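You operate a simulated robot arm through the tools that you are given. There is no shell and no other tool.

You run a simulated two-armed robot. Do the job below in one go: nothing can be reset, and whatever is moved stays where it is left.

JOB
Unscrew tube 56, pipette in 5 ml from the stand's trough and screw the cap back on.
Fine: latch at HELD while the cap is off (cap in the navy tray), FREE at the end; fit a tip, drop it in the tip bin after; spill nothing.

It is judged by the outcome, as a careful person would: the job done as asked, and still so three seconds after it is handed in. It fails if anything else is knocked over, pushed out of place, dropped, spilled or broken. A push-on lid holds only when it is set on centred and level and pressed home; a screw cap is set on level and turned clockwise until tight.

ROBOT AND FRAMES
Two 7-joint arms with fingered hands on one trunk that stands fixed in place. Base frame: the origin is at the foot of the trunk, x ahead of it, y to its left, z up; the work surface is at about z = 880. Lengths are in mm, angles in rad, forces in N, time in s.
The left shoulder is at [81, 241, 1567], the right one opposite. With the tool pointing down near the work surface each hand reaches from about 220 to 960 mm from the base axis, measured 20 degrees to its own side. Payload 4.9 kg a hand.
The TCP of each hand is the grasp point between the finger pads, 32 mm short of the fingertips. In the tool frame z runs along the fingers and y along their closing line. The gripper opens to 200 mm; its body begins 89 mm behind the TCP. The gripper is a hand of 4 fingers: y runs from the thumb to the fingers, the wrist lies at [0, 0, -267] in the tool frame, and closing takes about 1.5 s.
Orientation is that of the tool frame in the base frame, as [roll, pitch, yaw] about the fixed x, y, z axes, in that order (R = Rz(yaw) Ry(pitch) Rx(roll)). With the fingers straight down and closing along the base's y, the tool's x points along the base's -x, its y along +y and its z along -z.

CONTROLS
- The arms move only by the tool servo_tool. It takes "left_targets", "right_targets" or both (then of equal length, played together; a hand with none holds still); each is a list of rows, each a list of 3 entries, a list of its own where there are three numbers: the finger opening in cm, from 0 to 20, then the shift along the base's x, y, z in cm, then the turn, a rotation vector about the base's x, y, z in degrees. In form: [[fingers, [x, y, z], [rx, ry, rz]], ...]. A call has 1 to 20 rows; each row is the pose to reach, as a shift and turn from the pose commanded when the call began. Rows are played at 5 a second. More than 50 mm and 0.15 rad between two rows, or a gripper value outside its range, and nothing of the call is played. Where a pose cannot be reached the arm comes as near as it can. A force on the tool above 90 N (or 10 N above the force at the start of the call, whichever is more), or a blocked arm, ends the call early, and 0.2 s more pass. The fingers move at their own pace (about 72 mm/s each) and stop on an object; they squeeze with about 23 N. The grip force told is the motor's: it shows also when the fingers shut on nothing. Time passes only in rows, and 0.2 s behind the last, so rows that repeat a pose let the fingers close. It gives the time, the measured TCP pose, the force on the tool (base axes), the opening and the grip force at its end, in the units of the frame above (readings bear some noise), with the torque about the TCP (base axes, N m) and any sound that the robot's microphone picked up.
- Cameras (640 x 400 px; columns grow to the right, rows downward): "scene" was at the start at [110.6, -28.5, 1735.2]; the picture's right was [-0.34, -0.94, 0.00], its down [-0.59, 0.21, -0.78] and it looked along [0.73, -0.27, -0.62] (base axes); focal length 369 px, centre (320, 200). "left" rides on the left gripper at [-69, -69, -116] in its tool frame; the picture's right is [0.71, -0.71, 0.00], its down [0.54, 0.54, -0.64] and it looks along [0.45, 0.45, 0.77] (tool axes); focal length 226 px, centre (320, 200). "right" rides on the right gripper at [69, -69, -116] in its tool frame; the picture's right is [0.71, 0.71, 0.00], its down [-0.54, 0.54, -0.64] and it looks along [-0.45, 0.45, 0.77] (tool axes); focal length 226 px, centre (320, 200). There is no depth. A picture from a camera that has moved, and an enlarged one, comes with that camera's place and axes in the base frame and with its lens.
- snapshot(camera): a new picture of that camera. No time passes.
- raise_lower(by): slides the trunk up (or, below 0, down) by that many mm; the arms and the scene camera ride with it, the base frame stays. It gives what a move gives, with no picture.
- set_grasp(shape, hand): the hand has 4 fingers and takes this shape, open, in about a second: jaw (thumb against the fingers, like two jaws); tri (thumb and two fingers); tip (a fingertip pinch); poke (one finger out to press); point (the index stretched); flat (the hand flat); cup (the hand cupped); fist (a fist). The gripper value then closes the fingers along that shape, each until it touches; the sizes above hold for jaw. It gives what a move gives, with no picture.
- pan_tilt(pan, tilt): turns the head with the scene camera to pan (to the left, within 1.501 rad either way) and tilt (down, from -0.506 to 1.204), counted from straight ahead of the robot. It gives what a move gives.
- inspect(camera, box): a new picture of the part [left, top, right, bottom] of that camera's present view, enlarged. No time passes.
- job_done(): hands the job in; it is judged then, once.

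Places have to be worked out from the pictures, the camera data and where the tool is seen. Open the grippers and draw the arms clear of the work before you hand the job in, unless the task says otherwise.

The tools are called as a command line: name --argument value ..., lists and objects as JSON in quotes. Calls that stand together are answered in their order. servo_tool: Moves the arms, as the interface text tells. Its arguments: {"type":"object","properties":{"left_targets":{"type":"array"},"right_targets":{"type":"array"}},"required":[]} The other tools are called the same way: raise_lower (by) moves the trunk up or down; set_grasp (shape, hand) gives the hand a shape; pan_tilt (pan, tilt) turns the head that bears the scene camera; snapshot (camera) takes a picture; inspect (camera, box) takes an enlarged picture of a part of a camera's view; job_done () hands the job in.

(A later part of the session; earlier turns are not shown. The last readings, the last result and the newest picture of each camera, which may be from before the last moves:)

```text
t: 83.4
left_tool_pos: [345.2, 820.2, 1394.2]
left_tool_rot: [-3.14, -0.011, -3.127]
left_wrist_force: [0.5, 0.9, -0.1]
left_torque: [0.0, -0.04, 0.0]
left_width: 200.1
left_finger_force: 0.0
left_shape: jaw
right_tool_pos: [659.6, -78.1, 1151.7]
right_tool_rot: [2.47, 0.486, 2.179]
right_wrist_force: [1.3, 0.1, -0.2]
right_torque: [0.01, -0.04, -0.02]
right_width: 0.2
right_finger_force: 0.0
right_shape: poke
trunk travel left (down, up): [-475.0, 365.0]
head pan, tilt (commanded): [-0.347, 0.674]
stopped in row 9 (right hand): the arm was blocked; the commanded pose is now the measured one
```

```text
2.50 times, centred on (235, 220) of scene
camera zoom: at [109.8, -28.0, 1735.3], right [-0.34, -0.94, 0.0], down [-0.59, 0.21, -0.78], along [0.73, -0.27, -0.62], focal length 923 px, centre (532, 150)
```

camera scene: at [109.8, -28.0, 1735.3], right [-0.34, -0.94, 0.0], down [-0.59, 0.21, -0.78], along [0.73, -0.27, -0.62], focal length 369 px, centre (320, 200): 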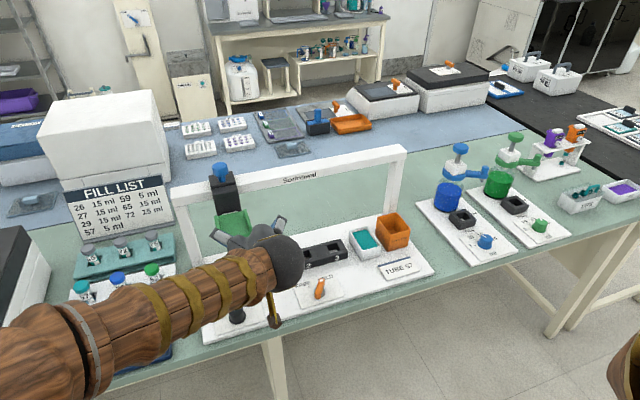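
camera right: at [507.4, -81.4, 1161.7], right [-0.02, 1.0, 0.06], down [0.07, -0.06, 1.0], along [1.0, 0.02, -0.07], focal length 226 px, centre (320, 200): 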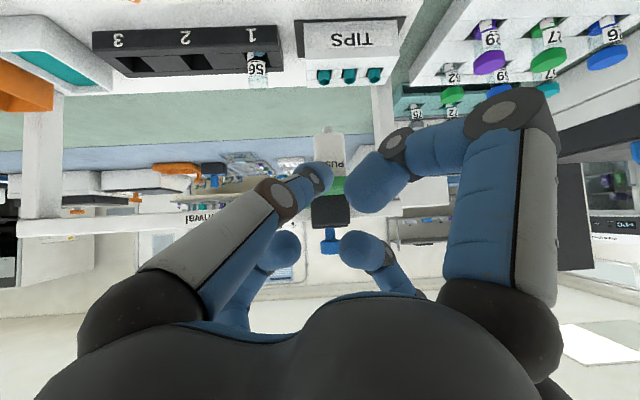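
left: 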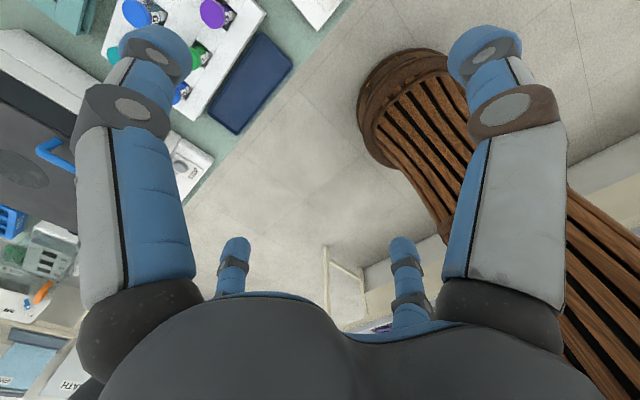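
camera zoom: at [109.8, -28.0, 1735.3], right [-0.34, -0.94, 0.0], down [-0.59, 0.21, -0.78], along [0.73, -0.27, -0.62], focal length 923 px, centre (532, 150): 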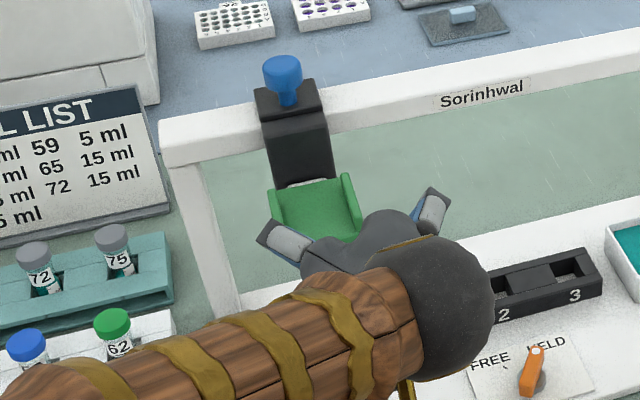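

Nozzle at y≈-55.6 and tip at y≈-56.4: aligned within a millimetre. I go back to the tilted pressing pose over the pad's centre.

servo_tool --right_targets '[[0, [0, 0.3, 1.2], [-4.26, 2.63, 5.19]], [0, [0, 0.6, 2.4], [-8.51, 5.26, 10.37]], [0, [0, 0.9, 3.6], [-12.77, 7.89, 15.56]], [0, [0.3, 1.3, 4.8], [-17.03, 10.51, 20.74]], [0, [0.8, 1.7, 6.0], [-21.29, 13.14, 25.93]], [0, [1.3, 2.0, 7.0], [-25.54, 15.77, 31.11]], [0, [2.0, 2.3, 8.0], [-29.8, 18.4, 36.3]], [0, [5, 2.3, 8.0], [-29.8, 18.4, 36.3]], [0, [8.5, 2.3, 7.6], [-29.8, 18.4, 36.3]], [0, [12.2, 2.3, 6.0], [-29.8, 18.4, 36.3]], [0, [12.2, 2.3, 4.5], [-29.8, 18.4, 36.3]]]'

inspect --camera "right" --box '[220, 50, 420, 230]'

inspect --camera "scene" --box '[170, 140, 300, 300]'

```text
t: 85.8
left_tool_pos: [344.6, 821.1, 1394.4]
left_tool_rot: [3.14, -0.01, -3.127]
left_wrist_force: [0.2, 1.5, -0.2]
left_torque: [-0.02, 0.0, -0.03]
left_width: 199.8
left_finger_force: 0.1
left_shape: jaw
right_tool_pos: [780.2, -54.7, 1197.5]
right_tool_rot: [-3.138, 0.439, -3.139]
right_wrist_force: [0.1, 0.2, -0.6]
right_torque: [-0.02, 0.05, -0.03]
right_width: 0.0
right_finger_force: 0.1
right_shape: poke
trunk travel left (down, up): [-475.0, 365.0]
head pan, tilt (commanded): [-0.347, 0.674]
```

```text
2.22 times, centred on (320, 140) of right
camera zoom: at [668.4, -123.9, 1272.1], right [-0.64, 0.7, -0.3], down [0.21, 0.55, 0.81], along [0.74, 0.45, -0.5], focal length 502 px, centre (320, 333)
```

zoom: 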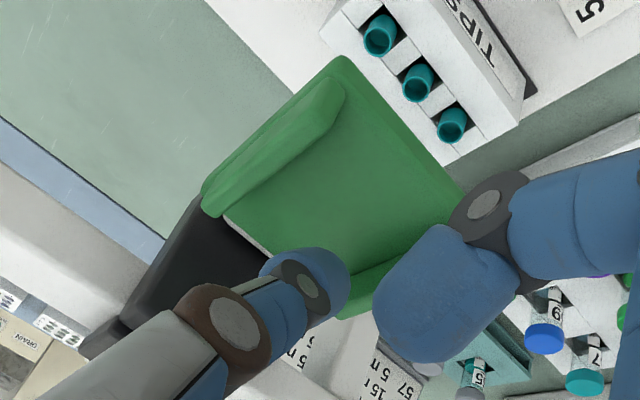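

```text
2.50 times, centred on (235, 220) of scene
camera zoom: at [110.0, -27.7, 1735.3], right [-0.34, -0.94, 0.0], down [-0.59, 0.21, -0.78], along [0.73, -0.27, -0.62], focal length 923 px, centre (532, 150)
```

zoom: 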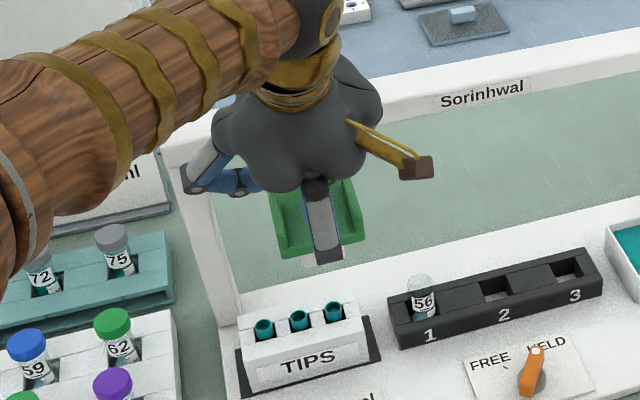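

Finger is over the pad's centre. I press down: first to about 58 mm of travel (just before the nozzle meets the tip).

servo_tool --right_targets '[[0, [0, 0, -1.5], [0, 0, 0]], [0, [0, 0, -3], [0, 0, 0]], [0, [0, 0, -4], [0, 0, 0]], [0, [0, 0, -5], [0, 0, 0]], [0, [0, 0, -6], [0, 0, 0]], [0, [0, 0, -7], [0, 0, 0]], [0, [0, 0, -8], [0, 0, 0]], [0, [0, 0, -9], [0, 0, 0]], [0, [0, 0, -9.7], [0, 0, 0]]]'

inspect --camera "scene" --box '[190, 190, 300, 310]'

```text
t: 87.8
left_tool_pos: [344.5, 820.7, 1393.6]
left_tool_rot: [3.14, -0.009, -3.128]
left_wrist_force: [0.4, 0.3, 0.0]
left_torque: [0.02, 0.03, 0.02]
left_width: 200.2
left_finger_force: 0.0
left_shape: jaw
right_tool_pos: [781.1, -53.6, 1098.4]
right_tool_rot: [-3.137, 0.439, -3.137]
right_wrist_force: [0.4, 1.0, 6.4]
right_torque: [0.01, -0.04, 0.0]
right_width: 0.1
right_finger_force: 0.1
right_shape: poke
trunk travel left (down, up): [-475.0, 365.0]
head pan, tilt (commanded): [-0.347, 0.674]
```

```text
3.33 times, centred on (245, 250) of scene
camera zoom: at [110.0, -27.8, 1735.3], right [-0.34, -0.94, 0.0], down [-0.59, 0.21, -0.78], along [0.73, -0.27, -0.62], focal length 1230 px, centre (570, 33)
```

zoom: 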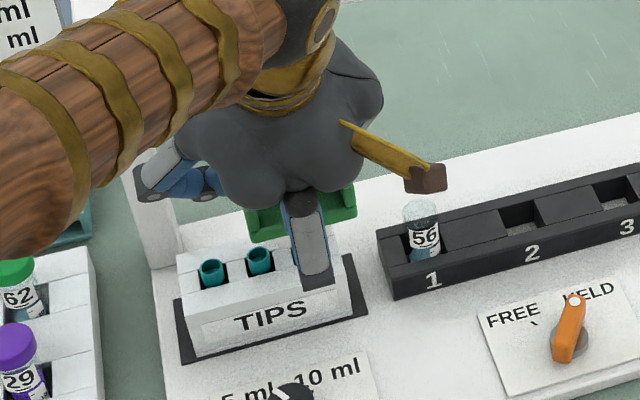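

Force is 6.4 N as before. I press the last centimetre in small steps to seat the nozzle in the tip.

servo_tool --right_targets '[[0, [0, 0, -0.4], [0, 0, 0]], [0, [0, 0, -0.8], [0, 0, 0]], [0, [0, 0, -1.2], [0, 0, 0]]]'

```text
t: 88.6
left_tool_pos: [344.4, 822.2, 1394.0]
left_tool_rot: [-3.141, -0.011, -3.129]
left_wrist_force: [0.1, 0.6, 0.3]
left_torque: [0.03, 0.01, 0.02]
left_width: 199.7
left_finger_force: 0.0
left_shape: jaw
right_tool_pos: [779.7, -54.4, 1088.3]
right_tool_rot: [-3.14, 0.44, -3.137]
right_wrist_force: [0.2, 1.5, 6.9]
right_torque: [0.06, -0.09, 0.06]
right_width: 0.1
right_finger_force: 0.1
right_shape: poke
trunk travel left (down, up): [-475.0, 365.0]
head pan, tilt (commanded): [-0.347, 0.674]
```

servo_tool --right_targets '[[0, [0, 0, -0.3], [0, 0, 0]], [0, [0, 0, -0.6], [0, 0, 0]], [0, [0, 0, -0.9], [0, 0, 0]]]'

```text
t: 89.4
left_tool_pos: [341.4, 821.0, 1395.0]
left_tool_rot: [-3.141, -0.008, -3.129]
left_wrist_force: [0.3, -0.1, 0.5]
left_torque: [0.01, -0.03, 0.0]
left_width: 199.9
left_finger_force: 0.0
left_shape: jaw
right_tool_pos: [780.2, -54.6, 1084.6]
right_tool_rot: [-3.137, 0.448, -3.138]
right_wrist_force: [1.7, -1.7, 31.1]
right_torque: [-0.05, -0.35, -0.03]
right_width: 0.0
right_finger_force: 0.1
right_shape: poke
trunk travel left (down, up): [-475.0, 365.0]
head pan, tilt (commanded): [-0.347, 0.674]
```

servo_tool --right_targets '[[0, [0, 0, -0.3], [0, 0, 0]], [0, [0, 0, -0.3], [0, 0, 0]]]'

servo_tool --right_targets '[[0, [0, 0, 1.0], [0, 0, 0]], [0, [0, 0, 2.5], [0, 0, 0]], [0, [0, 0, 4.0], [0, 0, 0]], [0, [0, 0, 5.5], [0, 0, 0]], [0, [0, 0, 7.0], [0, 0, 0]], [0, [0, 0, 8.5], [0, 0, 0]], [0, [0, 0, 10.0], [0, 0, 0]], [0, [0, 0, 11.5], [0, 0, 0]]]'

inspect --camera "scene" --box '[190, 190, 300, 310]'

snapshot --camera "right"

```text
t: 90.0
left_tool_pos: [338.5, 819.7, 1396.6]
left_tool_rot: [3.14, -0.007, -3.126]
left_wrist_force: [0.3, -0.6, -0.2]
left_torque: [0.0, -0.01, -0.04]
left_width: 199.7
left_finger_force: 0.1
left_shape: jaw
right_tool_pos: [780.5, -57.5, 1082.2]
right_tool_rot: [-3.134, 0.45, -3.138]
right_wrist_force: [9.2, -10.1, 45.1]
right_torque: [-0.16, -0.69, -0.11]
right_width: 0.0
right_finger_force: 0.1
right_shape: poke
trunk travel left (down, up): [-475.0, 365.0]
head pan, tilt (commanded): [-0.347, 0.674]
```

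```text
t: 91.8
left_tool_pos: [345.0, 820.2, 1393.6]
left_tool_rot: [3.14, -0.012, -3.129]
left_wrist_force: [0.4, 0.6, 0.0]
left_torque: [-0.01, -0.03, -0.02]
left_width: 199.7
left_finger_force: 0.0
left_shape: jaw
right_tool_pos: [780.3, -54.7, 1190.2]
right_tool_rot: [-3.138, 0.439, -3.139]
right_wrist_force: [0.1, -0.1, 0.6]
right_torque: [-0.01, -0.01, -0.01]
right_width: 0.1
right_finger_force: 0.0
right_shape: poke
trunk travel left (down, up): [-475.0, 365.0]
head pan, tilt (commanded): [-0.347, 0.674]
```

```text
3.33 times, centred on (245, 250) of scene
camera zoom: at [110.1, -28.1, 1735.2], right [-0.34, -0.94, 0.0], down [-0.59, 0.21, -0.78], along [0.73, -0.27, -0.62], focal length 1230 px, centre (570, 33)
```

zoom: 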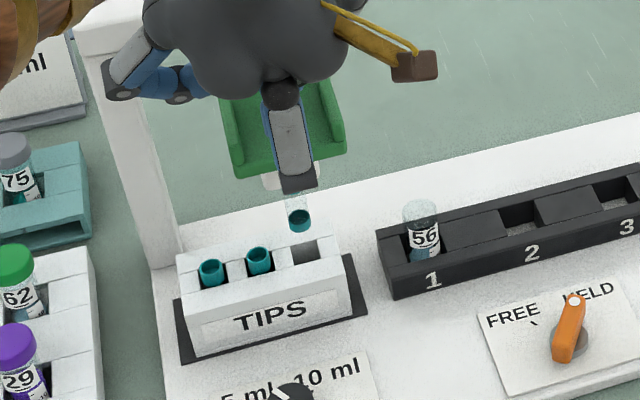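

```text
taken
camera right: at [668.9, -123.4, 1265.2], right [-0.64, 0.7, -0.3], down [0.21, 0.55, 0.81], along [0.74, 0.45, -0.5], focal length 226 px, centre (320, 200)
```

right: 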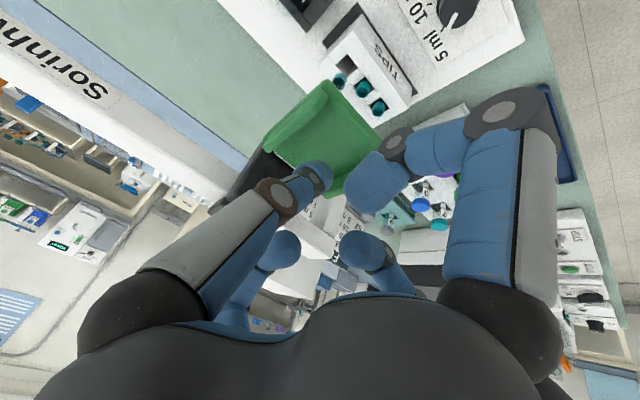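

The tip is on the nozzle and its slot is empty. I enlarge it to check how it hangs.

inspect --camera "scene" --box '[225, 225, 265, 265]'

inspect --camera "right" --box '[250, 60, 400, 160]'

```text
10.00 times, centred on (245, 245) of scene
camera zoom: at [110.1, -28.1, 1735.2], right [-0.34, -0.94, 0.0], down [-0.59, 0.21, -0.78], along [0.73, -0.27, -0.62], focal length 3691 px, centre (1070, -250)
```

zoom: 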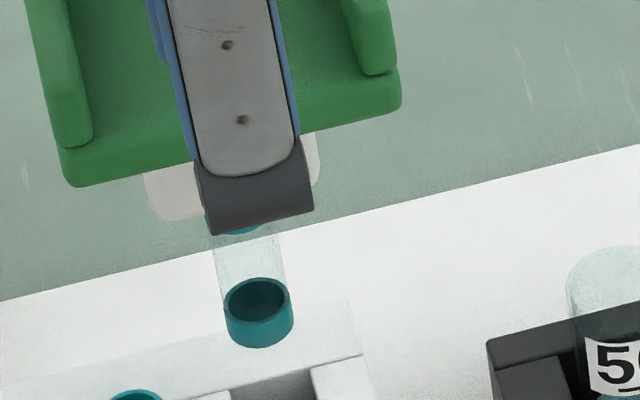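

```text
4.00 times, centred on (325, 110) of right
camera zoom: at [668.9, -123.4, 1265.2], right [-0.64, 0.7, -0.3], down [0.21, 0.55, 0.81], along [0.74, 0.45, -0.5], focal length 904 px, centre (300, 560)
```

zoom: 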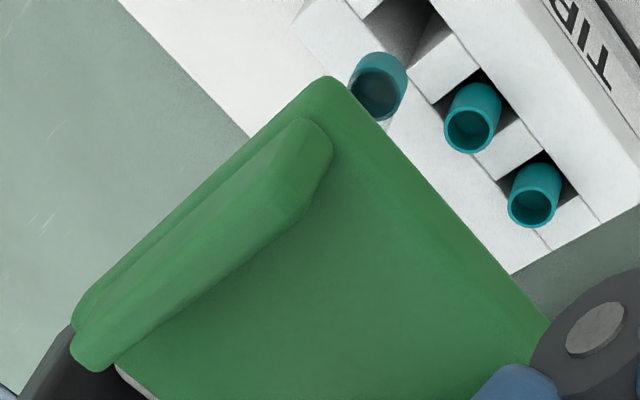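

The clear tip with teal rings hangs straight (bottom at z≈975, clear of the tube rim). I lower the finger into the channel and slide the carriage right to the trough at y≈-433.

servo_tool --right_targets '[[0, [0, 0, -1.2], [0, 0, 0]], [0, [0, 0, -2.2], [0, 0, 0]], [0, [0, -1.2, -2.2], [0, 0, 0]], [0, [0, -2.2, -2.2], [0, 0, 0]], [0, [0, -4.0, -2.2], [0, 0, 0]], [0, [0, -7.0, -2.2], [0, 0, 0]], [0, [0, -10.5, -2.2], [0, 0, 0]], [0, [0, -14.0, -2.2], [0, 0, 0]], [0, [0, -17.5, -2.2], [0, 0, 0]], [0, [0, -21.0, -2.2], [0, 0, 0]], [0, [0, -24.5, -2.2], [0, 0, 0]], [0, [0, -28.0, -2.2], [0, 0, 0]], [0, [0, -31.0, -2.2], [0, 0, 0]], [0, [0, -34.0, -2.2], [0, 0, 0]], [0, [0, -36.5, -2.2], [0, 0, 0]], [0, [0, -38.0, -2.2], [0, 0, 0]], [0, [0, -39.0, -2.2], [0, 0, 0]], [0, [0, -39.5, -2.2], [0, 0, 0]]]'

snapshot --camera "right"

snapshot --camera "scene"

```text
t: 95.6
left_tool_pos: [345.0, 820.6, 1394.0]
left_tool_rot: [3.14, -0.012, -3.128]
left_wrist_force: [-0.6, -0.5, -0.6]
left_torque: [0.03, 0.01, 0.0]
left_width: 200.0
left_finger_force: 0.1
left_shape: jaw
right_tool_pos: [778.5, -450.0, 1168.5]
right_tool_rot: [-3.138, 0.44, -3.137]
right_wrist_force: [0.2, 0.6, -0.1]
right_torque: [0.01, 0.0, -0.06]
right_width: 0.1
right_finger_force: 0.1
right_shape: poke
trunk travel left (down, up): [-475.0, 365.0]
head pan, tilt (commanded): [-0.347, 0.674]
```

```text
taken
camera right: at [668.1, -519.1, 1243.2], right [-0.64, 0.7, -0.3], down [0.21, 0.54, 0.81], along [0.74, 0.46, -0.5], focal length 226 px, centre (320, 200)
```

right: 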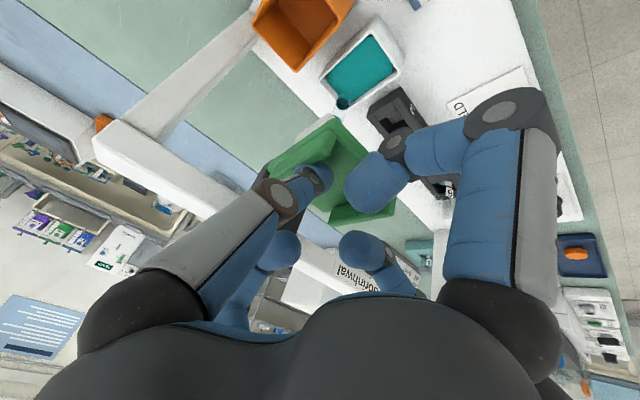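

```text
taken
camera scene: at [110.6, -28.6, 1735.2], right [-0.34, -0.94, 0.0], down [-0.59, 0.21, -0.78], along [0.73, -0.27, -0.62], focal length 369 px, centre (320, 200)
```

scene: 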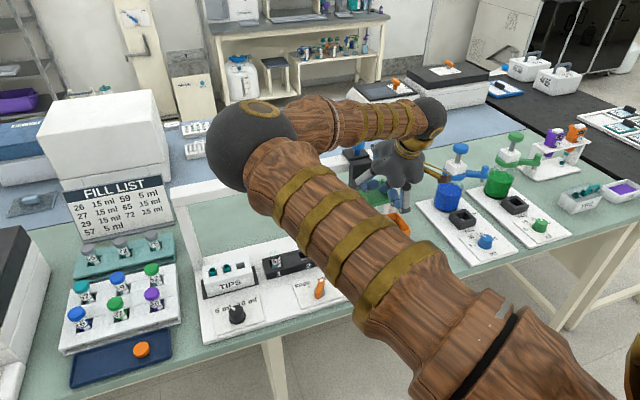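

inspect --camera "right" --box '[230, 10, 440, 220]'

inspect --camera "scene" --box '[330, 170, 430, 270]'

```text
1.90 times, centred on (335, 115) of right
camera zoom: at [668.1, -519.1, 1243.2], right [-0.64, 0.7, -0.3], down [0.21, 0.54, 0.81], along [0.74, 0.46, -0.5], focal length 431 px, centre (291, 362)
```

zoom: 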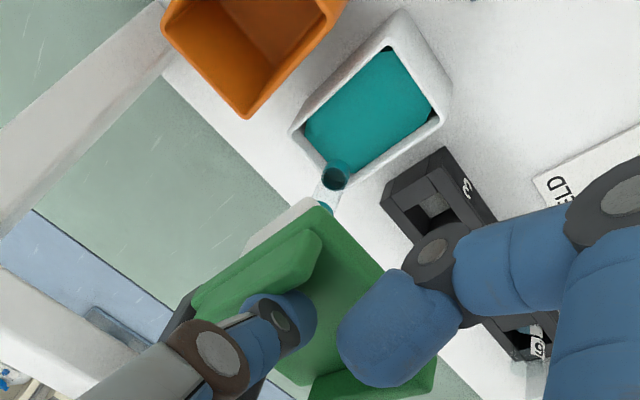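

```text
4.00 times, centred on (380, 220) of scene
camera zoom: at [110.6, -28.6, 1735.2], right [-0.34, -0.94, 0.0], down [-0.59, 0.21, -0.78], along [0.73, -0.27, -0.62], focal length 1476 px, centre (80, 120)
```

zoom: 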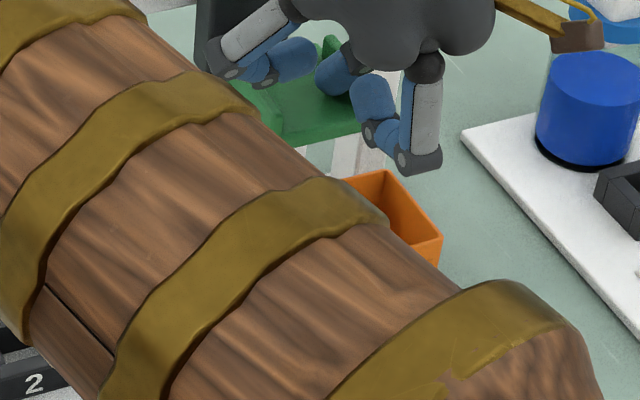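

The tip hangs over the trough (tip y≈-430, trough centre y≈-435). I nudge 4 mm further right, then recentre the finger on the pad.

servo_tool --right_targets '[[0, [0, -0.2, 0], [0, 0, 0]], [0, [0, -0.4, 0], [0, 0, 0]], [0, [0, -0.4, 0], [0, 0, 0]], [0, [0, 0.6, 0.2], [0, 0, 0]], [0, [0, 1.5, 0.2], [0, 0, 0]]]'

inspect --camera "right" --box '[230, 10, 440, 220]'

```text
t: 96.8
left_tool_pos: [345.0, 821.8, 1394.7]
left_tool_rot: [3.139, -0.011, -3.13]
left_wrist_force: [0.6, 0.4, 0.0]
left_torque: [-0.02, -0.02, -0.02]
left_width: 199.9
left_finger_force: 0.1
left_shape: jaw
right_tool_pos: [780.9, -434.7, 1171.3]
right_tool_rot: [-3.136, 0.441, -3.136]
right_wrist_force: [0.1, 0.5, -0.1]
right_torque: [0.01, 0.0, -0.01]
right_width: 0.0
right_finger_force: 0.2
right_shape: poke
trunk travel left (down, up): [-475.0, 365.0]
head pan, tilt (commanded): [-0.347, 0.674]
```

```text
1.90 times, centred on (335, 115) of right
camera zoom: at [668.6, -502.4, 1245.7], right [-0.64, 0.7, -0.3], down [0.21, 0.55, 0.81], along [0.74, 0.45, -0.5], focal length 431 px, centre (291, 362)
```

zoom: 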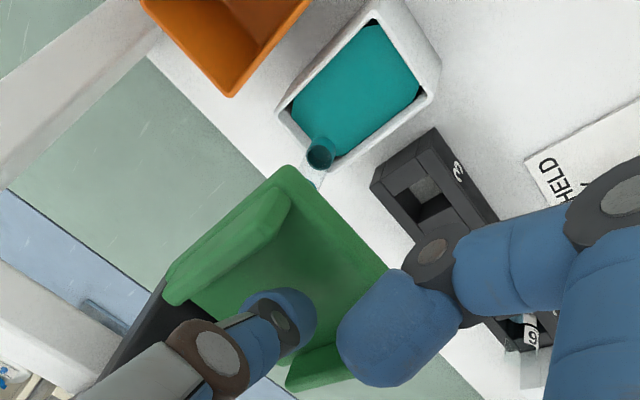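

Now I press the pad down over the trough, first to about 60 mm, then check.

servo_tool --right_targets '[[0, [0, 0, -1.0], [0, 0, 0]], [0, [0, 0, -2.0], [0, 0, 0]], [0, [0, 0, -3.0], [0, 0, 0]], [0, [0, 0, -4.0], [0, 0, 0]], [0, [0, 0, -5.0], [0, 0, 0]], [0, [0, 0, -6.0], [0, 0, 0]], [0, [0, 0, -7.0], [0, 0, 0]]]'

inspect --camera "right" --box '[230, 10, 440, 220]'

```text
t: 98.4
left_tool_pos: [344.5, 819.6, 1394.8]
left_tool_rot: [3.141, -0.01, -3.129]
left_wrist_force: [-0.6, -0.9, -1.4]
left_torque: [-0.01, 0.03, -0.02]
left_width: 199.7
left_finger_force: 0.0
left_shape: jaw
right_tool_pos: [780.3, -434.9, 1101.7]
right_tool_rot: [-3.137, 0.442, -3.138]
right_wrist_force: [-2.6, 0.2, 5.7]
right_torque: [0.0, 0.03, -0.02]
right_width: 0.0
right_finger_force: 0.0
right_shape: poke
trunk travel left (down, up): [-475.0, 365.0]
head pan, tilt (commanded): [-0.347, 0.674]
```

```text
1.90 times, centred on (335, 115) of right
camera zoom: at [668.8, -503.9, 1176.4], right [-0.64, 0.7, -0.31], down [0.21, 0.55, 0.81], along [0.74, 0.45, -0.5], focal length 431 px, centre (291, 362)
```

zoom: 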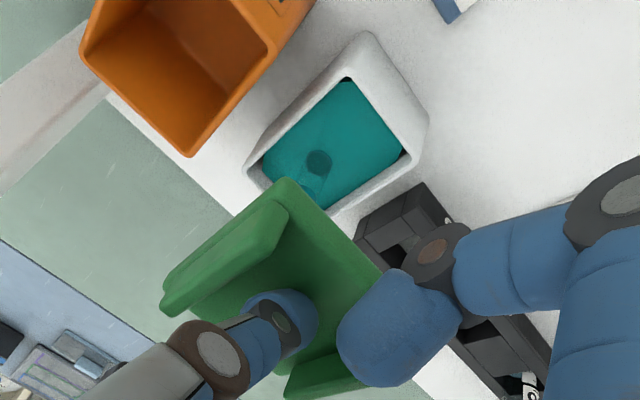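

The tip is dipping in the liquid. I press the remaining stroke gently to the stop.

servo_tool --right_targets '[[0, [0, 0, -0.6], [0, 0, 0]], [0, [0, 0, -1.2], [0, 0, 0]], [0, [0, 0, -1.7], [0, 0, 0]], [0, [0, 0, -2.0], [0, 0, 0]], [0, [0, 0, -2.0], [0, 0, 0]]]'

inspect --camera "right" --box '[230, 10, 440, 220]'

```text
t: 99.6
left_tool_pos: [343.8, 822.7, 1394.8]
left_tool_rot: [-3.142, -0.009, -3.128]
left_wrist_force: [0.4, -0.3, 0.0]
left_torque: [-0.02, 0.01, 0.02]
left_width: 200.1
left_finger_force: 0.0
left_shape: jaw
right_tool_pos: [780.8, -433.7, 1083.2]
right_tool_rot: [-3.135, 0.442, -3.135]
right_wrist_force: [5.5, -2.5, 21.3]
right_torque: [-0.07, -0.39, 0.0]
right_width: 0.0
right_finger_force: 0.1
right_shape: poke
trunk travel left (down, up): [-475.0, 365.0]
head pan, tilt (commanded): [-0.347, 0.674]
```

```text
1.90 times, centred on (335, 115) of right
camera zoom: at [667.9, -502.7, 1158.2], right [-0.64, 0.7, -0.31], down [0.21, 0.55, 0.81], along [0.74, 0.45, -0.5], focal length 431 px, centre (291, 362)
```

zoom: 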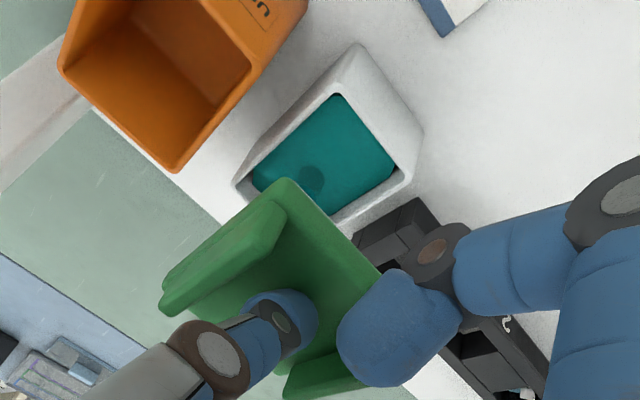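

At the stop (21 N). I hold briefly, then let the head rise slowly.

servo_tool --right_targets '[[0, [0, 0, 0], [0, 0, 0]], [0, [0, 0, 0], [0, 0, 0]], [0, [0, 0, 0], [0, 0, 0]], [0, [0, 0, 0.8], [0, 0, 0]], [0, [0, 0, 1.6], [0, 0, 0]], [0, [0, 0, 2.4], [0, 0, 0]], [0, [0, 0, 3.2], [0, 0, 0]], [0, [0, 0, 4.0], [0, 0, 0]], [0, [0, 0, 4.8], [0, 0, 0]], [0, [0, 0, 5.6], [0, 0, 0]], [0, [0, 0, 6.4], [0, 0, 0]], [0, [0, 0, 7.2], [0, 0, 0]], [0, [0, 0, 8.0], [0, 0, 0]], [0, [0, 0, 8.8], [0, 0, 0]]]'

inspect --camera "right" --box '[230, 10, 440, 220]'

```text
t: 102.6
left_tool_pos: [345.2, 820.3, 1394.9]
left_tool_rot: [3.14, -0.01, -3.128]
left_wrist_force: [-0.1, 0.7, -0.1]
left_torque: [0.03, 0.03, -0.02]
left_width: 199.9
left_finger_force: 0.1
left_shape: jaw
right_tool_pos: [781.4, -434.1, 1169.0]
right_tool_rot: [-3.139, 0.44, -3.137]
right_wrist_force: [0.7, -0.1, -0.7]
right_torque: [-0.02, -0.06, -0.01]
right_width: 0.0
right_finger_force: 0.1
right_shape: poke
trunk travel left (down, up): [-475.0, 365.0]
head pan, tilt (commanded): [-0.347, 0.674]
```

```text
1.90 times, centred on (335, 115) of right
camera zoom: at [669.2, -502.6, 1243.8], right [-0.64, 0.7, -0.3], down [0.21, 0.55, 0.81], along [0.74, 0.45, -0.5], focal length 431 px, centre (291, 362)
```

zoom: 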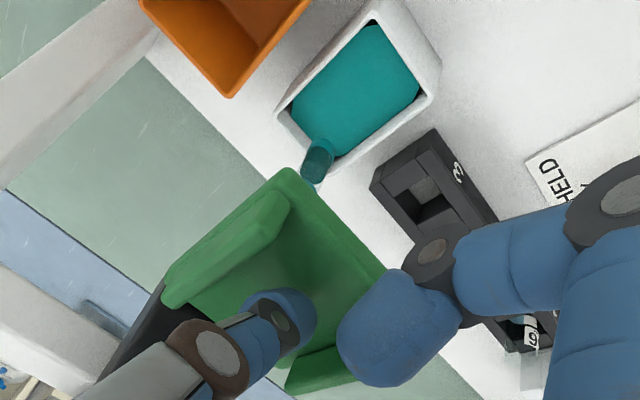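

inspect --camera "right" --box '[300, 60, 370, 130]'

snapshot --camera "scene"

```text
5.71 times, centred on (335, 95) of right
camera zoom: at [669.2, -502.6, 1243.8], right [-0.64, 0.7, -0.3], down [0.21, 0.55, 0.81], along [0.74, 0.45, -0.5], focal length 1292 px, centre (234, 800)
```

zoom: 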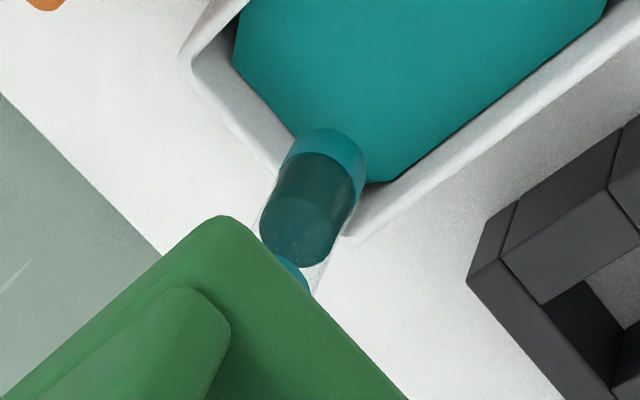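

```text
taken
camera scene: at [110.3, -28.1, 1735.1], right [-0.34, -0.94, 0.0], down [-0.59, 0.21, -0.78], along [0.73, -0.27, -0.62], focal length 369 px, centre (320, 200)
```

scene: 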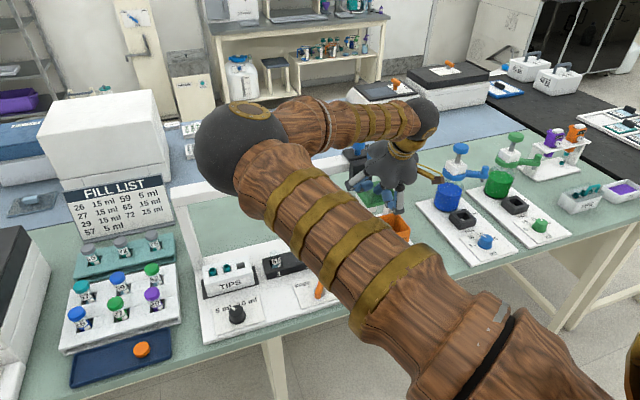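

The clear tip now holds a teal column, so the push-and-release drew the liquid. Before going on I move the left arm further out of the right elbow's way.

servo_tool --left_targets '[[20, [-3.5, 2, 0], [0, 0, 0]], [20, [-7, 4, 0], [0, 0, 0]], [20, [-10.5, 6, 0], [0, 0, 0]], [20, [-14, 8, 0], [0, 0, 0]], [20, [-17.5, 9, 0], [0, 0, 0]]]'

snapshot --camera "left"

```text
t: 103.8
left_tool_pos: [166.4, 912.5, 1394.2]
left_tool_rot: [3.141, -0.008, -3.128]
left_wrist_force: [-0.6, 0.2, -0.3]
left_torque: [-0.03, -0.04, -0.03]
left_width: 200.0
left_finger_force: 0.1
left_shape: jaw
right_tool_pos: [778.7, -433.2, 1170.6]
right_tool_rot: [-3.135, 0.443, -3.137]
right_wrist_force: [0.2, 0.3, -0.5]
right_torque: [0.03, -0.03, -0.02]
right_width: 0.0
right_finger_force: 0.0
right_shape: poke
trunk travel left (down, up): [-475.0, 365.0]
head pan, tilt (commanded): [-0.347, 0.674]
```

```text
taken
camera left: at [236.4, 844.0, 1510.7], right [-0.7, -0.72, 0.01], down [-0.54, 0.53, 0.65], along [-0.47, 0.45, -0.76], focal length 226 px, centre (320, 200)
```

left: 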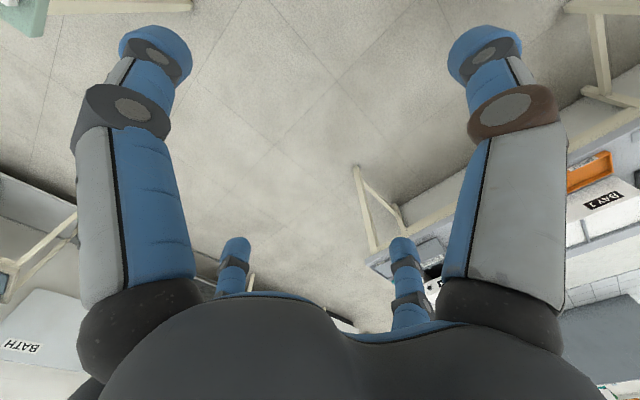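

Now I slide the filled tip gently left to tube 56 (target carriage y≈-156), soft start and stop.

servo_tool --right_targets '[[0, [0, 0.7, -0.2], [0, 0, 0]], [0, [0, 1.4, -0.2], [0, 0, 0]], [0, [0, 1.9, -0.2], [0, 0, 0]], [0, [0, 2.5, -0.2], [0, 0, 0]], [0, [0, 3.4, -0.2], [0, 0, 0]], [0, [0, 4.7, -0.2], [0, 0, 0]], [0, [0, 6.4, -0.2], [0, 0, 0]], [0, [0, 8.4, -0.2], [0, 0, 0]], [0, [0, 10.6, -0.2], [0, 0, 0]], [0, [0, 12.8, -0.2], [0, 0, 0]], [0, [0, 15.0, -0.2], [0, 0, 0]], [0, [0, 17.2, -0.2], [0, 0, 0]], [0, [0, 19.4, -0.2], [0, 0, 0]], [0, [0, 21.6, -0.2], [0, 0, 0]], [0, [0, 23.6, -0.2], [0, 0, 0]], [0, [0, 25.4, -0.2], [0, 0, 0]], [0, [0, 26.9, -0.2], [0, 0, 0]], [0, [0, 28.1, -0.2], [0, 0, 0]], [0, [0, 28.9, -0.2], [0, 0, 0]], [0, [0, 29.3, -0.2], [0, 0, 0]]]'

snapshot --camera "right"

snapshot --camera "scene"

```text
t: 108.0
left_tool_pos: [168.1, 911.4, 1396.4]
left_tool_rot: [3.141, -0.01, -3.127]
left_wrist_force: [0.6, 0.0, -0.2]
left_torque: [0.0, 0.04, 0.03]
left_width: 199.8
left_finger_force: 0.0
left_shape: jaw
right_tool_pos: [780.8, -141.8, 1166.8]
right_tool_rot: [-3.138, 0.441, -3.139]
right_wrist_force: [0.4, -0.2, -0.5]
right_torque: [0.0, -0.01, 0.0]
right_width: 0.0
right_finger_force: 0.1
right_shape: poke
trunk travel left (down, up): [-475.0, 365.0]
head pan, tilt (commanded): [-0.347, 0.674]
```

```text
taken
camera right: at [668.7, -209.8, 1241.0], right [-0.64, 0.7, -0.3], down [0.21, 0.55, 0.81], along [0.74, 0.45, -0.5], focal length 226 px, centre (320, 200)
```

right: 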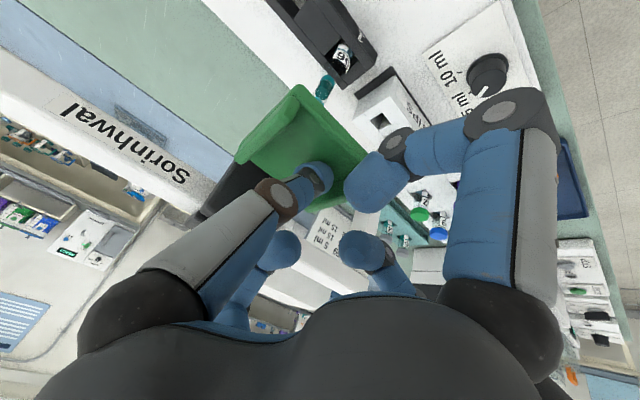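

```text
taken
camera scene: at [110.3, -28.0, 1735.2], right [-0.34, -0.94, 0.0], down [-0.59, 0.21, -0.78], along [0.73, -0.27, -0.62], focal length 369 px, centre (320, 200)
```

scene: 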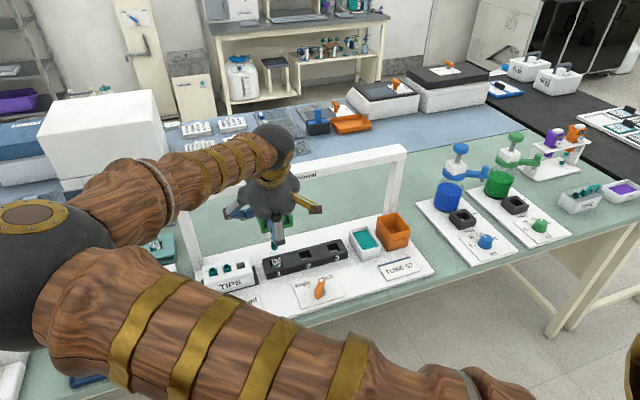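

I retreat and take the front view again to check the alignment of the tip over the tube mouth.

servo_tool --right_targets '[[0, [0, -1.0, 1.0], [0, 0, 0]], [0, [0, -1.5, 3.5], [0, 0, 0]], [0, [-4, -1.8, 4.0], [0, 0, 0]], [0, [-8, -1.8, 3], [3.95, -3.34, -5.12]], [0, [-10.5, -1.8, 1], [7.9, -6.69, -10.24]], [0, [-12, -1.8, -1], [11.85, -10.03, -15.36]], [0, [-13.5, -1.8, -3], [15.8, -13.37, -20.49]], [0, [-15, -1.8, -5], [19.76, -16.71, -25.61]], [0, [-16.2, -1.8, -7], [23.71, -20.06, -30.73]], [0, [-17, -1.8, -9], [27.66, -23.4, -35.85]]]'

snapshot --camera "right"

inspect --camera "right" --box '[260, 60, 380, 200]'

```text
t: 110.2
left_tool_pos: [164.9, 914.0, 1392.5]
left_tool_rot: [-3.139, -0.009, -3.128]
left_wrist_force: [0.5, 0.9, 0.3]
left_torque: [-0.14, -0.03, 0.0]
left_width: 200.1
left_finger_force: 0.1
left_shape: jaw
right_tool_pos: [610.5, -151.4, 1086.8]
right_tool_rot: [2.491, 0.566, 2.204]
right_wrist_force: [0.5, -3.0, -0.1]
right_torque: [0.2, 0.01, 0.29]
right_width: 0.1
right_finger_force: 0.0
right_shape: poke
right hand out of reach, approached as far as the arm can: row 10
trunk travel left (down, up): [-475.0, 365.0]
head pan, tilt (commanded): [-0.347, 0.674]
```

```text
taken
camera right: at [458.7, -157.3, 1091.3], right [-0.04, 1.0, -0.02], down [0.04, 0.02, 1.0], along [1.0, 0.04, -0.04], focal length 226 px, centre (320, 200)
```

right: 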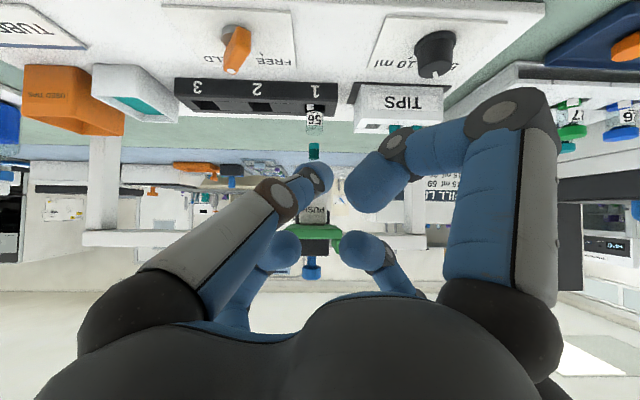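

```text
2.86 times, centred on (320, 130) of right
camera zoom: at [458.7, -157.3, 1091.3], right [-0.04, 1.0, -0.02], down [0.04, 0.02, 1.0], along [1.0, 0.04, -0.04], focal length 646 px, centre (320, 400)
```

zoom: 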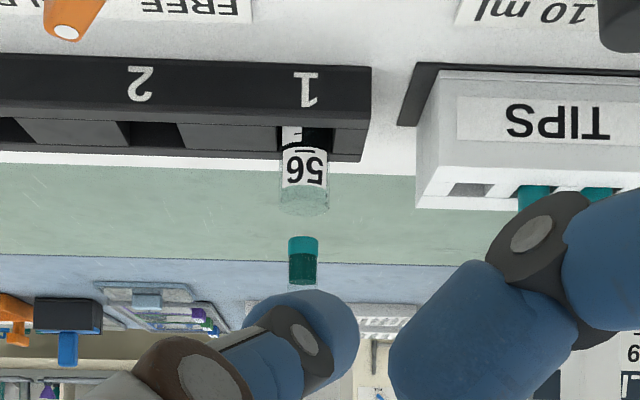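

Tip ring and tube mouth line up within about half a millimetre. I return to the tilted pressing pose above the pad's centre.

servo_tool --right_targets '[[0, [0.3, 0, 1.5], [-3.95, 3.34, 5.12]], [0, [0.6, 0, 3], [-7.9, 6.69, 10.24]], [0, [1.0, 0, 4.5], [-11.85, 10.03, 15.36]], [0, [1.6, 0.1, 6], [-15.8, 13.37, 20.49]], [0, [2.4, 0.1, 7.7], [-19.76, 16.71, 25.61]], [0, [3.4, 0.2, 9.5], [-23.71, 20.06, 30.73]], [0, [4.6, 0.2, 11.3], [-27.66, 23.4, 35.85]], [0, [6.5, 0.3, 13.5], [-27.66, 23.4, 35.85]], [0, [10, 0.3, 14.0], [-27.66, 23.4, 35.85]], [0, [13.5, 0.3, 13.8], [-27.66, 23.4, 35.85]], [0, [17, 0.3, 13.0], [-27.66, 23.4, 35.85]]]'

inspect --camera "right" --box '[230, 10, 440, 220]'

inspect --camera "scene" --box '[200, 150, 340, 300]'

```text
t: 112.6
left_tool_pos: [168.4, 910.6, 1395.7]
left_tool_rot: [3.139, -0.012, -3.127]
left_wrist_force: [-0.4, -0.9, -0.3]
left_torque: [-0.02, 0.05, 0.01]
left_width: 199.9
left_finger_force: 0.0
left_shape: jaw
right_tool_pos: [782.1, -162.8, 1208.9]
right_tool_rot: [-3.084, 0.41, -3.084]
right_wrist_force: [1.1, -0.5, 0.0]
right_torque: [0.01, 0.02, -0.02]
right_width: 0.0
right_finger_force: 0.1
right_shape: poke
trunk travel left (down, up): [-475.0, 365.0]
head pan, tilt (commanded): [-0.347, 0.674]
```

```text
1.90 times, centred on (335, 115) of right
camera zoom: at [675.1, -231.6, 1290.2], right [-0.67, 0.67, -0.32], down [0.22, 0.59, 0.78], along [0.71, 0.45, -0.54], focal length 431 px, centre (291, 362)
```

zoom: 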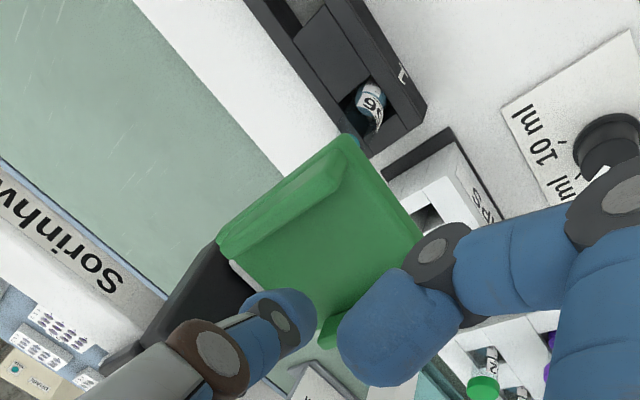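

```text
2.67 times, centred on (270, 225) of scene
camera zoom: at [112.0, -28.5, 1735.1], right [-0.34, -0.94, 0.0], down [-0.59, 0.21, -0.78], along [0.73, -0.27, -0.62], focal length 984 px, centre (453, 133)
```

zoom: 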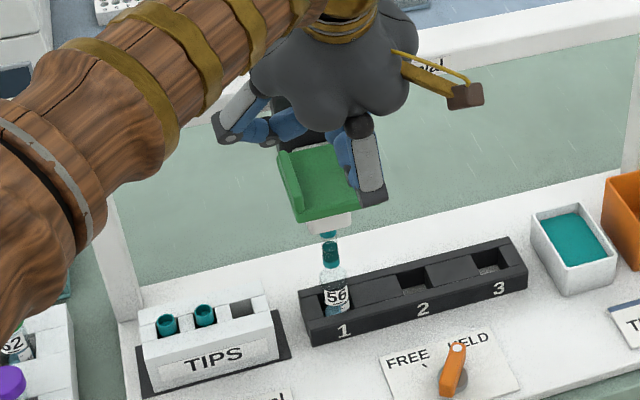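

The tip hangs right above the open tube with its liquid. I centre the finger, touch the pad and press the tip about 30 mm down into the mouth, watching sideways force.

servo_tool --right_targets '[[0, [0, 0.6, -1.5], [0, 0, 0]], [0, [0, 0.6, -3.0], [0, 0, 0]], [0, [0, 0.6, -4.5], [0, 0, 0]], [0, [0, 0.6, -5.2], [0, 0, 0]], [0, [0, 0.6, -5.9], [0, 0, 0]], [0, [0, 0.6, -6.6], [0, 0, 0]], [0, [0, 0.6, -7.3], [0, 0, 0]], [0, [0, 0.6, -8.0], [0, 0, 0]]]'

inspect --camera "scene" --box '[230, 200, 320, 290]'

inspect --camera "right" --box '[230, 10, 440, 220]'

```text
t: 114.4
left_tool_pos: [168.3, 911.3, 1395.8]
left_tool_rot: [3.141, -0.01, -3.127]
left_wrist_force: [0.1, 0.0, -0.5]
left_torque: [0.01, -0.02, 0.01]
left_width: 200.0
left_finger_force: 0.0
left_shape: jaw
right_tool_pos: [778.3, -155.0, 1128.5]
right_tool_rot: [-3.084, 0.411, -3.084]
right_wrist_force: [1.9, -0.1, 4.4]
right_torque: [0.02, -0.06, -0.02]
right_width: 0.0
right_finger_force: 0.0
right_shape: poke
trunk travel left (down, up): [-475.0, 365.0]
head pan, tilt (commanded): [-0.347, 0.674]
```

```text
4.44 times, centred on (275, 245) of scene
camera zoom: at [110.2, -27.8, 1735.2], right [-0.34, -0.94, 0.0], down [-0.59, 0.21, -0.78], along [0.73, -0.27, -0.62], focal length 1640 px, centre (520, 0)
```

zoom: 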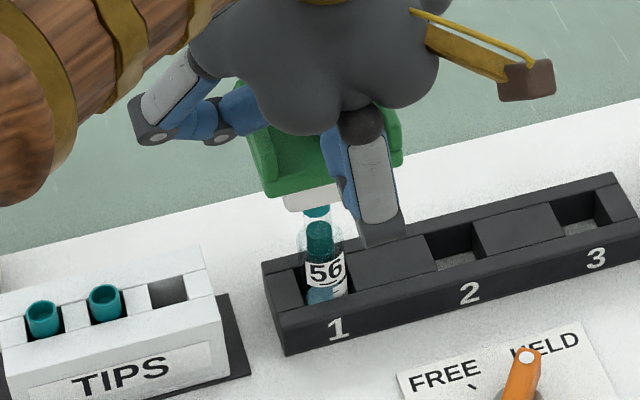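

```text
1.90 times, centred on (335, 115) of right
camera zoom: at [672.2, -224.3, 1209.9], right [-0.67, 0.67, -0.32], down [0.22, 0.59, 0.78], along [0.71, 0.45, -0.54], focal length 431 px, centre (291, 362)
```

zoom: 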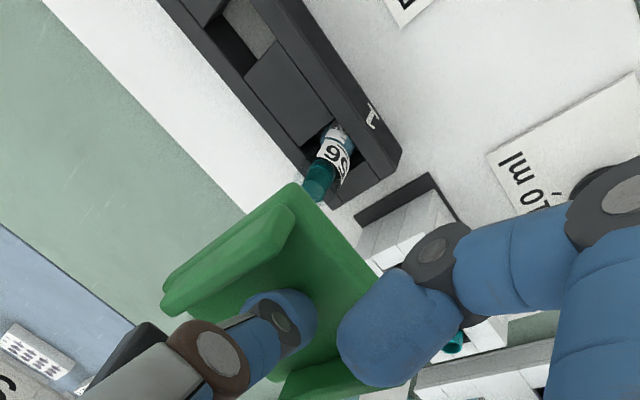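

The tip entered the tube without any side force. I press on to the stop to dispense, then hold.

servo_tool --right_targets '[[0, [0, 0, -0.7], [0, 0, 0]], [0, [0, 0, -1.4], [0, 0, 0]], [0, [0, 0, -2.1], [0, 0, 0]], [0, [0, 0, -2.8], [0, 0, 0]], [0, [0, 0, -3.5], [0, 0, 0]], [0, [0, 0, -4.0], [0, 0, 0]], [0, [0, 0, -4.3], [0, 0, 0]]]'

inspect --camera "scene" --box '[230, 200, 320, 290]'

```text
t: 116.0
left_tool_pos: [166.7, 910.6, 1396.0]
left_tool_rot: [3.141, -0.009, -3.126]
left_wrist_force: [-0.1, -0.1, 0.4]
left_torque: [0.02, 0.02, 0.0]
left_width: 200.0
left_finger_force: 0.1
left_shape: jaw
right_tool_pos: [779.7, -155.5, 1086.0]
right_tool_rot: [-3.083, 0.412, -3.084]
right_wrist_force: [-1.4, 0.4, 6.9]
right_torque: [-0.02, 0.01, 0.0]
right_width: 0.0
right_finger_force: 0.0
right_shape: poke
trunk travel left (down, up): [-475.0, 365.0]
head pan, tilt (commanded): [-0.347, 0.674]
```

```text
4.44 times, centred on (275, 245) of scene
camera zoom: at [109.1, -27.9, 1735.3], right [-0.34, -0.94, 0.0], down [-0.59, 0.21, -0.78], along [0.74, -0.27, -0.62], focal length 1640 px, centre (520, 0)
```

zoom: 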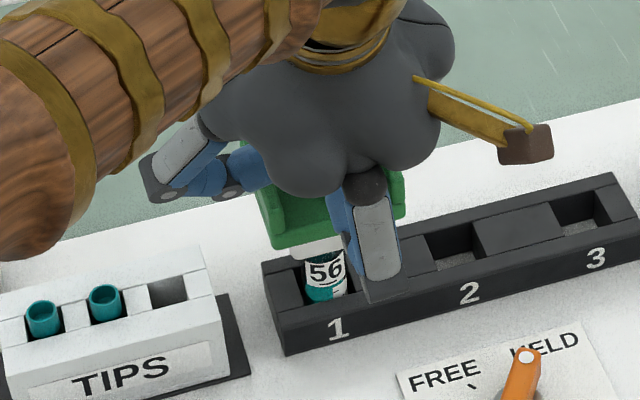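

servo_tool --right_targets '[[0, [0, 0, -0.3], [0, 0, 0]], [0, [0, 0, -0.6], [0, 0, 0]], [0, [0, 0, -0.6], [0, 0, 0]], [0, [0, 0, -0.6], [0, 0, 0]], [0, [0, 0, -0.6], [0, 0, 0]]]'

inspect --camera "scene" --box '[250, 230, 300, 280]'

```text
t: 117.2
left_tool_pos: [165.4, 910.7, 1394.9]
left_tool_rot: [3.142, -0.007, -3.127]
left_wrist_force: [0.1, 0.2, -0.3]
left_torque: [-0.01, 0.02, -0.06]
left_width: 199.7
left_finger_force: 0.0
left_shape: jaw
right_tool_pos: [779.4, -155.8, 1082.2]
right_tool_rot: [-3.083, 0.415, -3.083]
right_wrist_force: [7.5, -2.3, 30.0]
right_torque: [-0.14, -0.53, 0.01]
right_width: 0.1
right_finger_force: 0.1
right_shape: poke
trunk travel left (down, up): [-475.0, 365.0]
head pan, tilt (commanded): [-0.347, 0.674]
```

```text
8.00 times, centred on (275, 255) of scene
camera zoom: at [107.3, -27.7, 1735.6], right [-0.34, -0.94, 0.0], down [-0.59, 0.21, -0.78], along [0.74, -0.27, -0.62], focal length 2953 px, centre (680, -240)
```

zoom: 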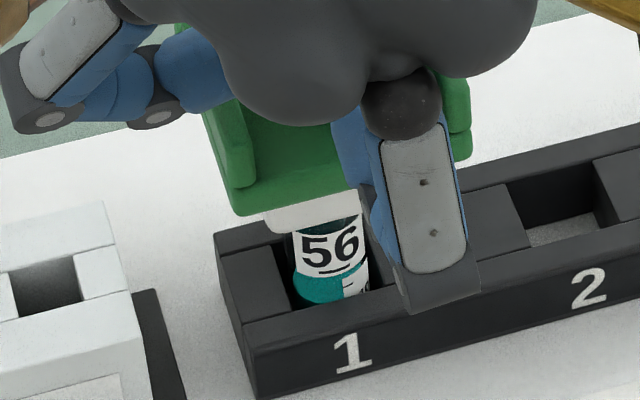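

At the stop (30 N). I let the head rise slowly and look at tip and tube.

servo_tool --right_targets '[[0, [0, 0, 0], [0, 0, 0]], [0, [0, 0, 0], [0, 0, 0]], [0, [0, 0, 0.7], [0, 0, 0]], [0, [0, 0, 1.4], [0, 0, 0]], [0, [0, 0, 2.1], [0, 0, 0]], [0, [0, 0, 2.8], [0, 0, 0]], [0, [0, 0, 3.5], [0, 0, 0]], [0, [0, 0, 4.2], [0, 0, 0]], [0, [0, 0, 4.9], [0, 0, 0]], [0, [0, 0, 5.6], [0, 0, 0]], [0, [0, 0, 6.3], [0, 0, 0]], [0, [0, 0, 7.0], [0, 0, 0]], [0, [0, 0, 7.8], [0, 0, 0]], [0, [0, 0, 8.6], [0, 0, 0]]]'

inspect --camera "scene" --box '[240, 210, 310, 280]'

inspect --camera "right" --box '[230, 10, 440, 220]'

```text
t: 120.2
left_tool_pos: [168.2, 910.2, 1394.9]
left_tool_rot: [-3.141, -0.01, -3.128]
left_wrist_force: [0.1, -0.6, 0.0]
left_torque: [0.01, 0.0, 0.02]
left_width: 200.0
left_finger_force: 0.1
left_shape: jaw
right_tool_pos: [780.2, -156.1, 1165.7]
right_tool_rot: [-3.084, 0.409, -3.084]
right_wrist_force: [-0.4, 0.1, 1.1]
right_torque: [0.04, 0.01, -0.01]
right_width: 0.0
right_finger_force: 0.1
right_shape: poke
trunk travel left (down, up): [-475.0, 365.0]
head pan, tilt (commanded): [-0.347, 0.674]
```

```text
5.71 times, centred on (275, 245) of scene
camera zoom: at [110.3, -27.9, 1735.1], right [-0.34, -0.94, 0.0], down [-0.59, 0.21, -0.78], along [0.73, -0.27, -0.62], focal length 2109 px, centre (577, -57)
```

zoom: 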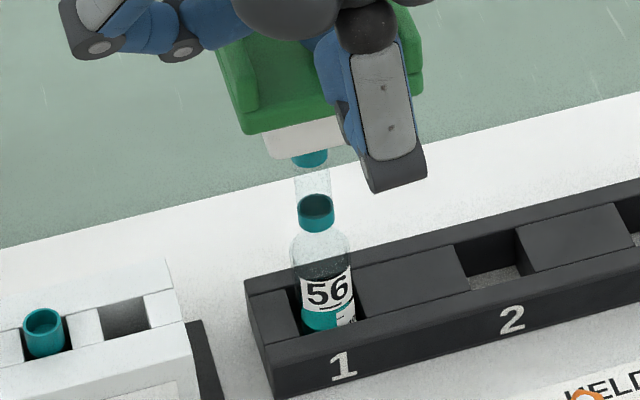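

```text
1.90 times, centred on (335, 115) of right
camera zoom: at [672.4, -224.6, 1247.5], right [-0.67, 0.67, -0.32], down [0.22, 0.59, 0.78], along [0.71, 0.45, -0.55], focal length 431 px, centre (291, 362)
```

zoom: 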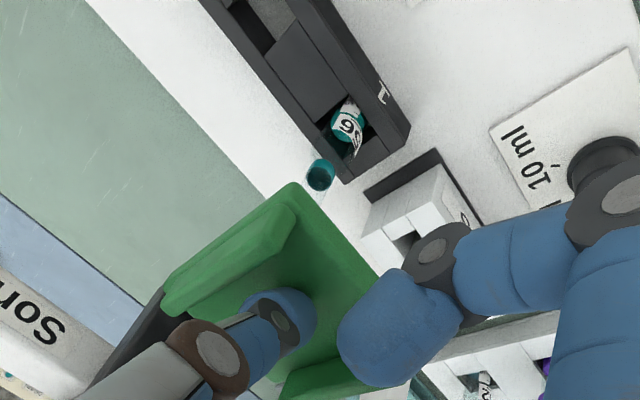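

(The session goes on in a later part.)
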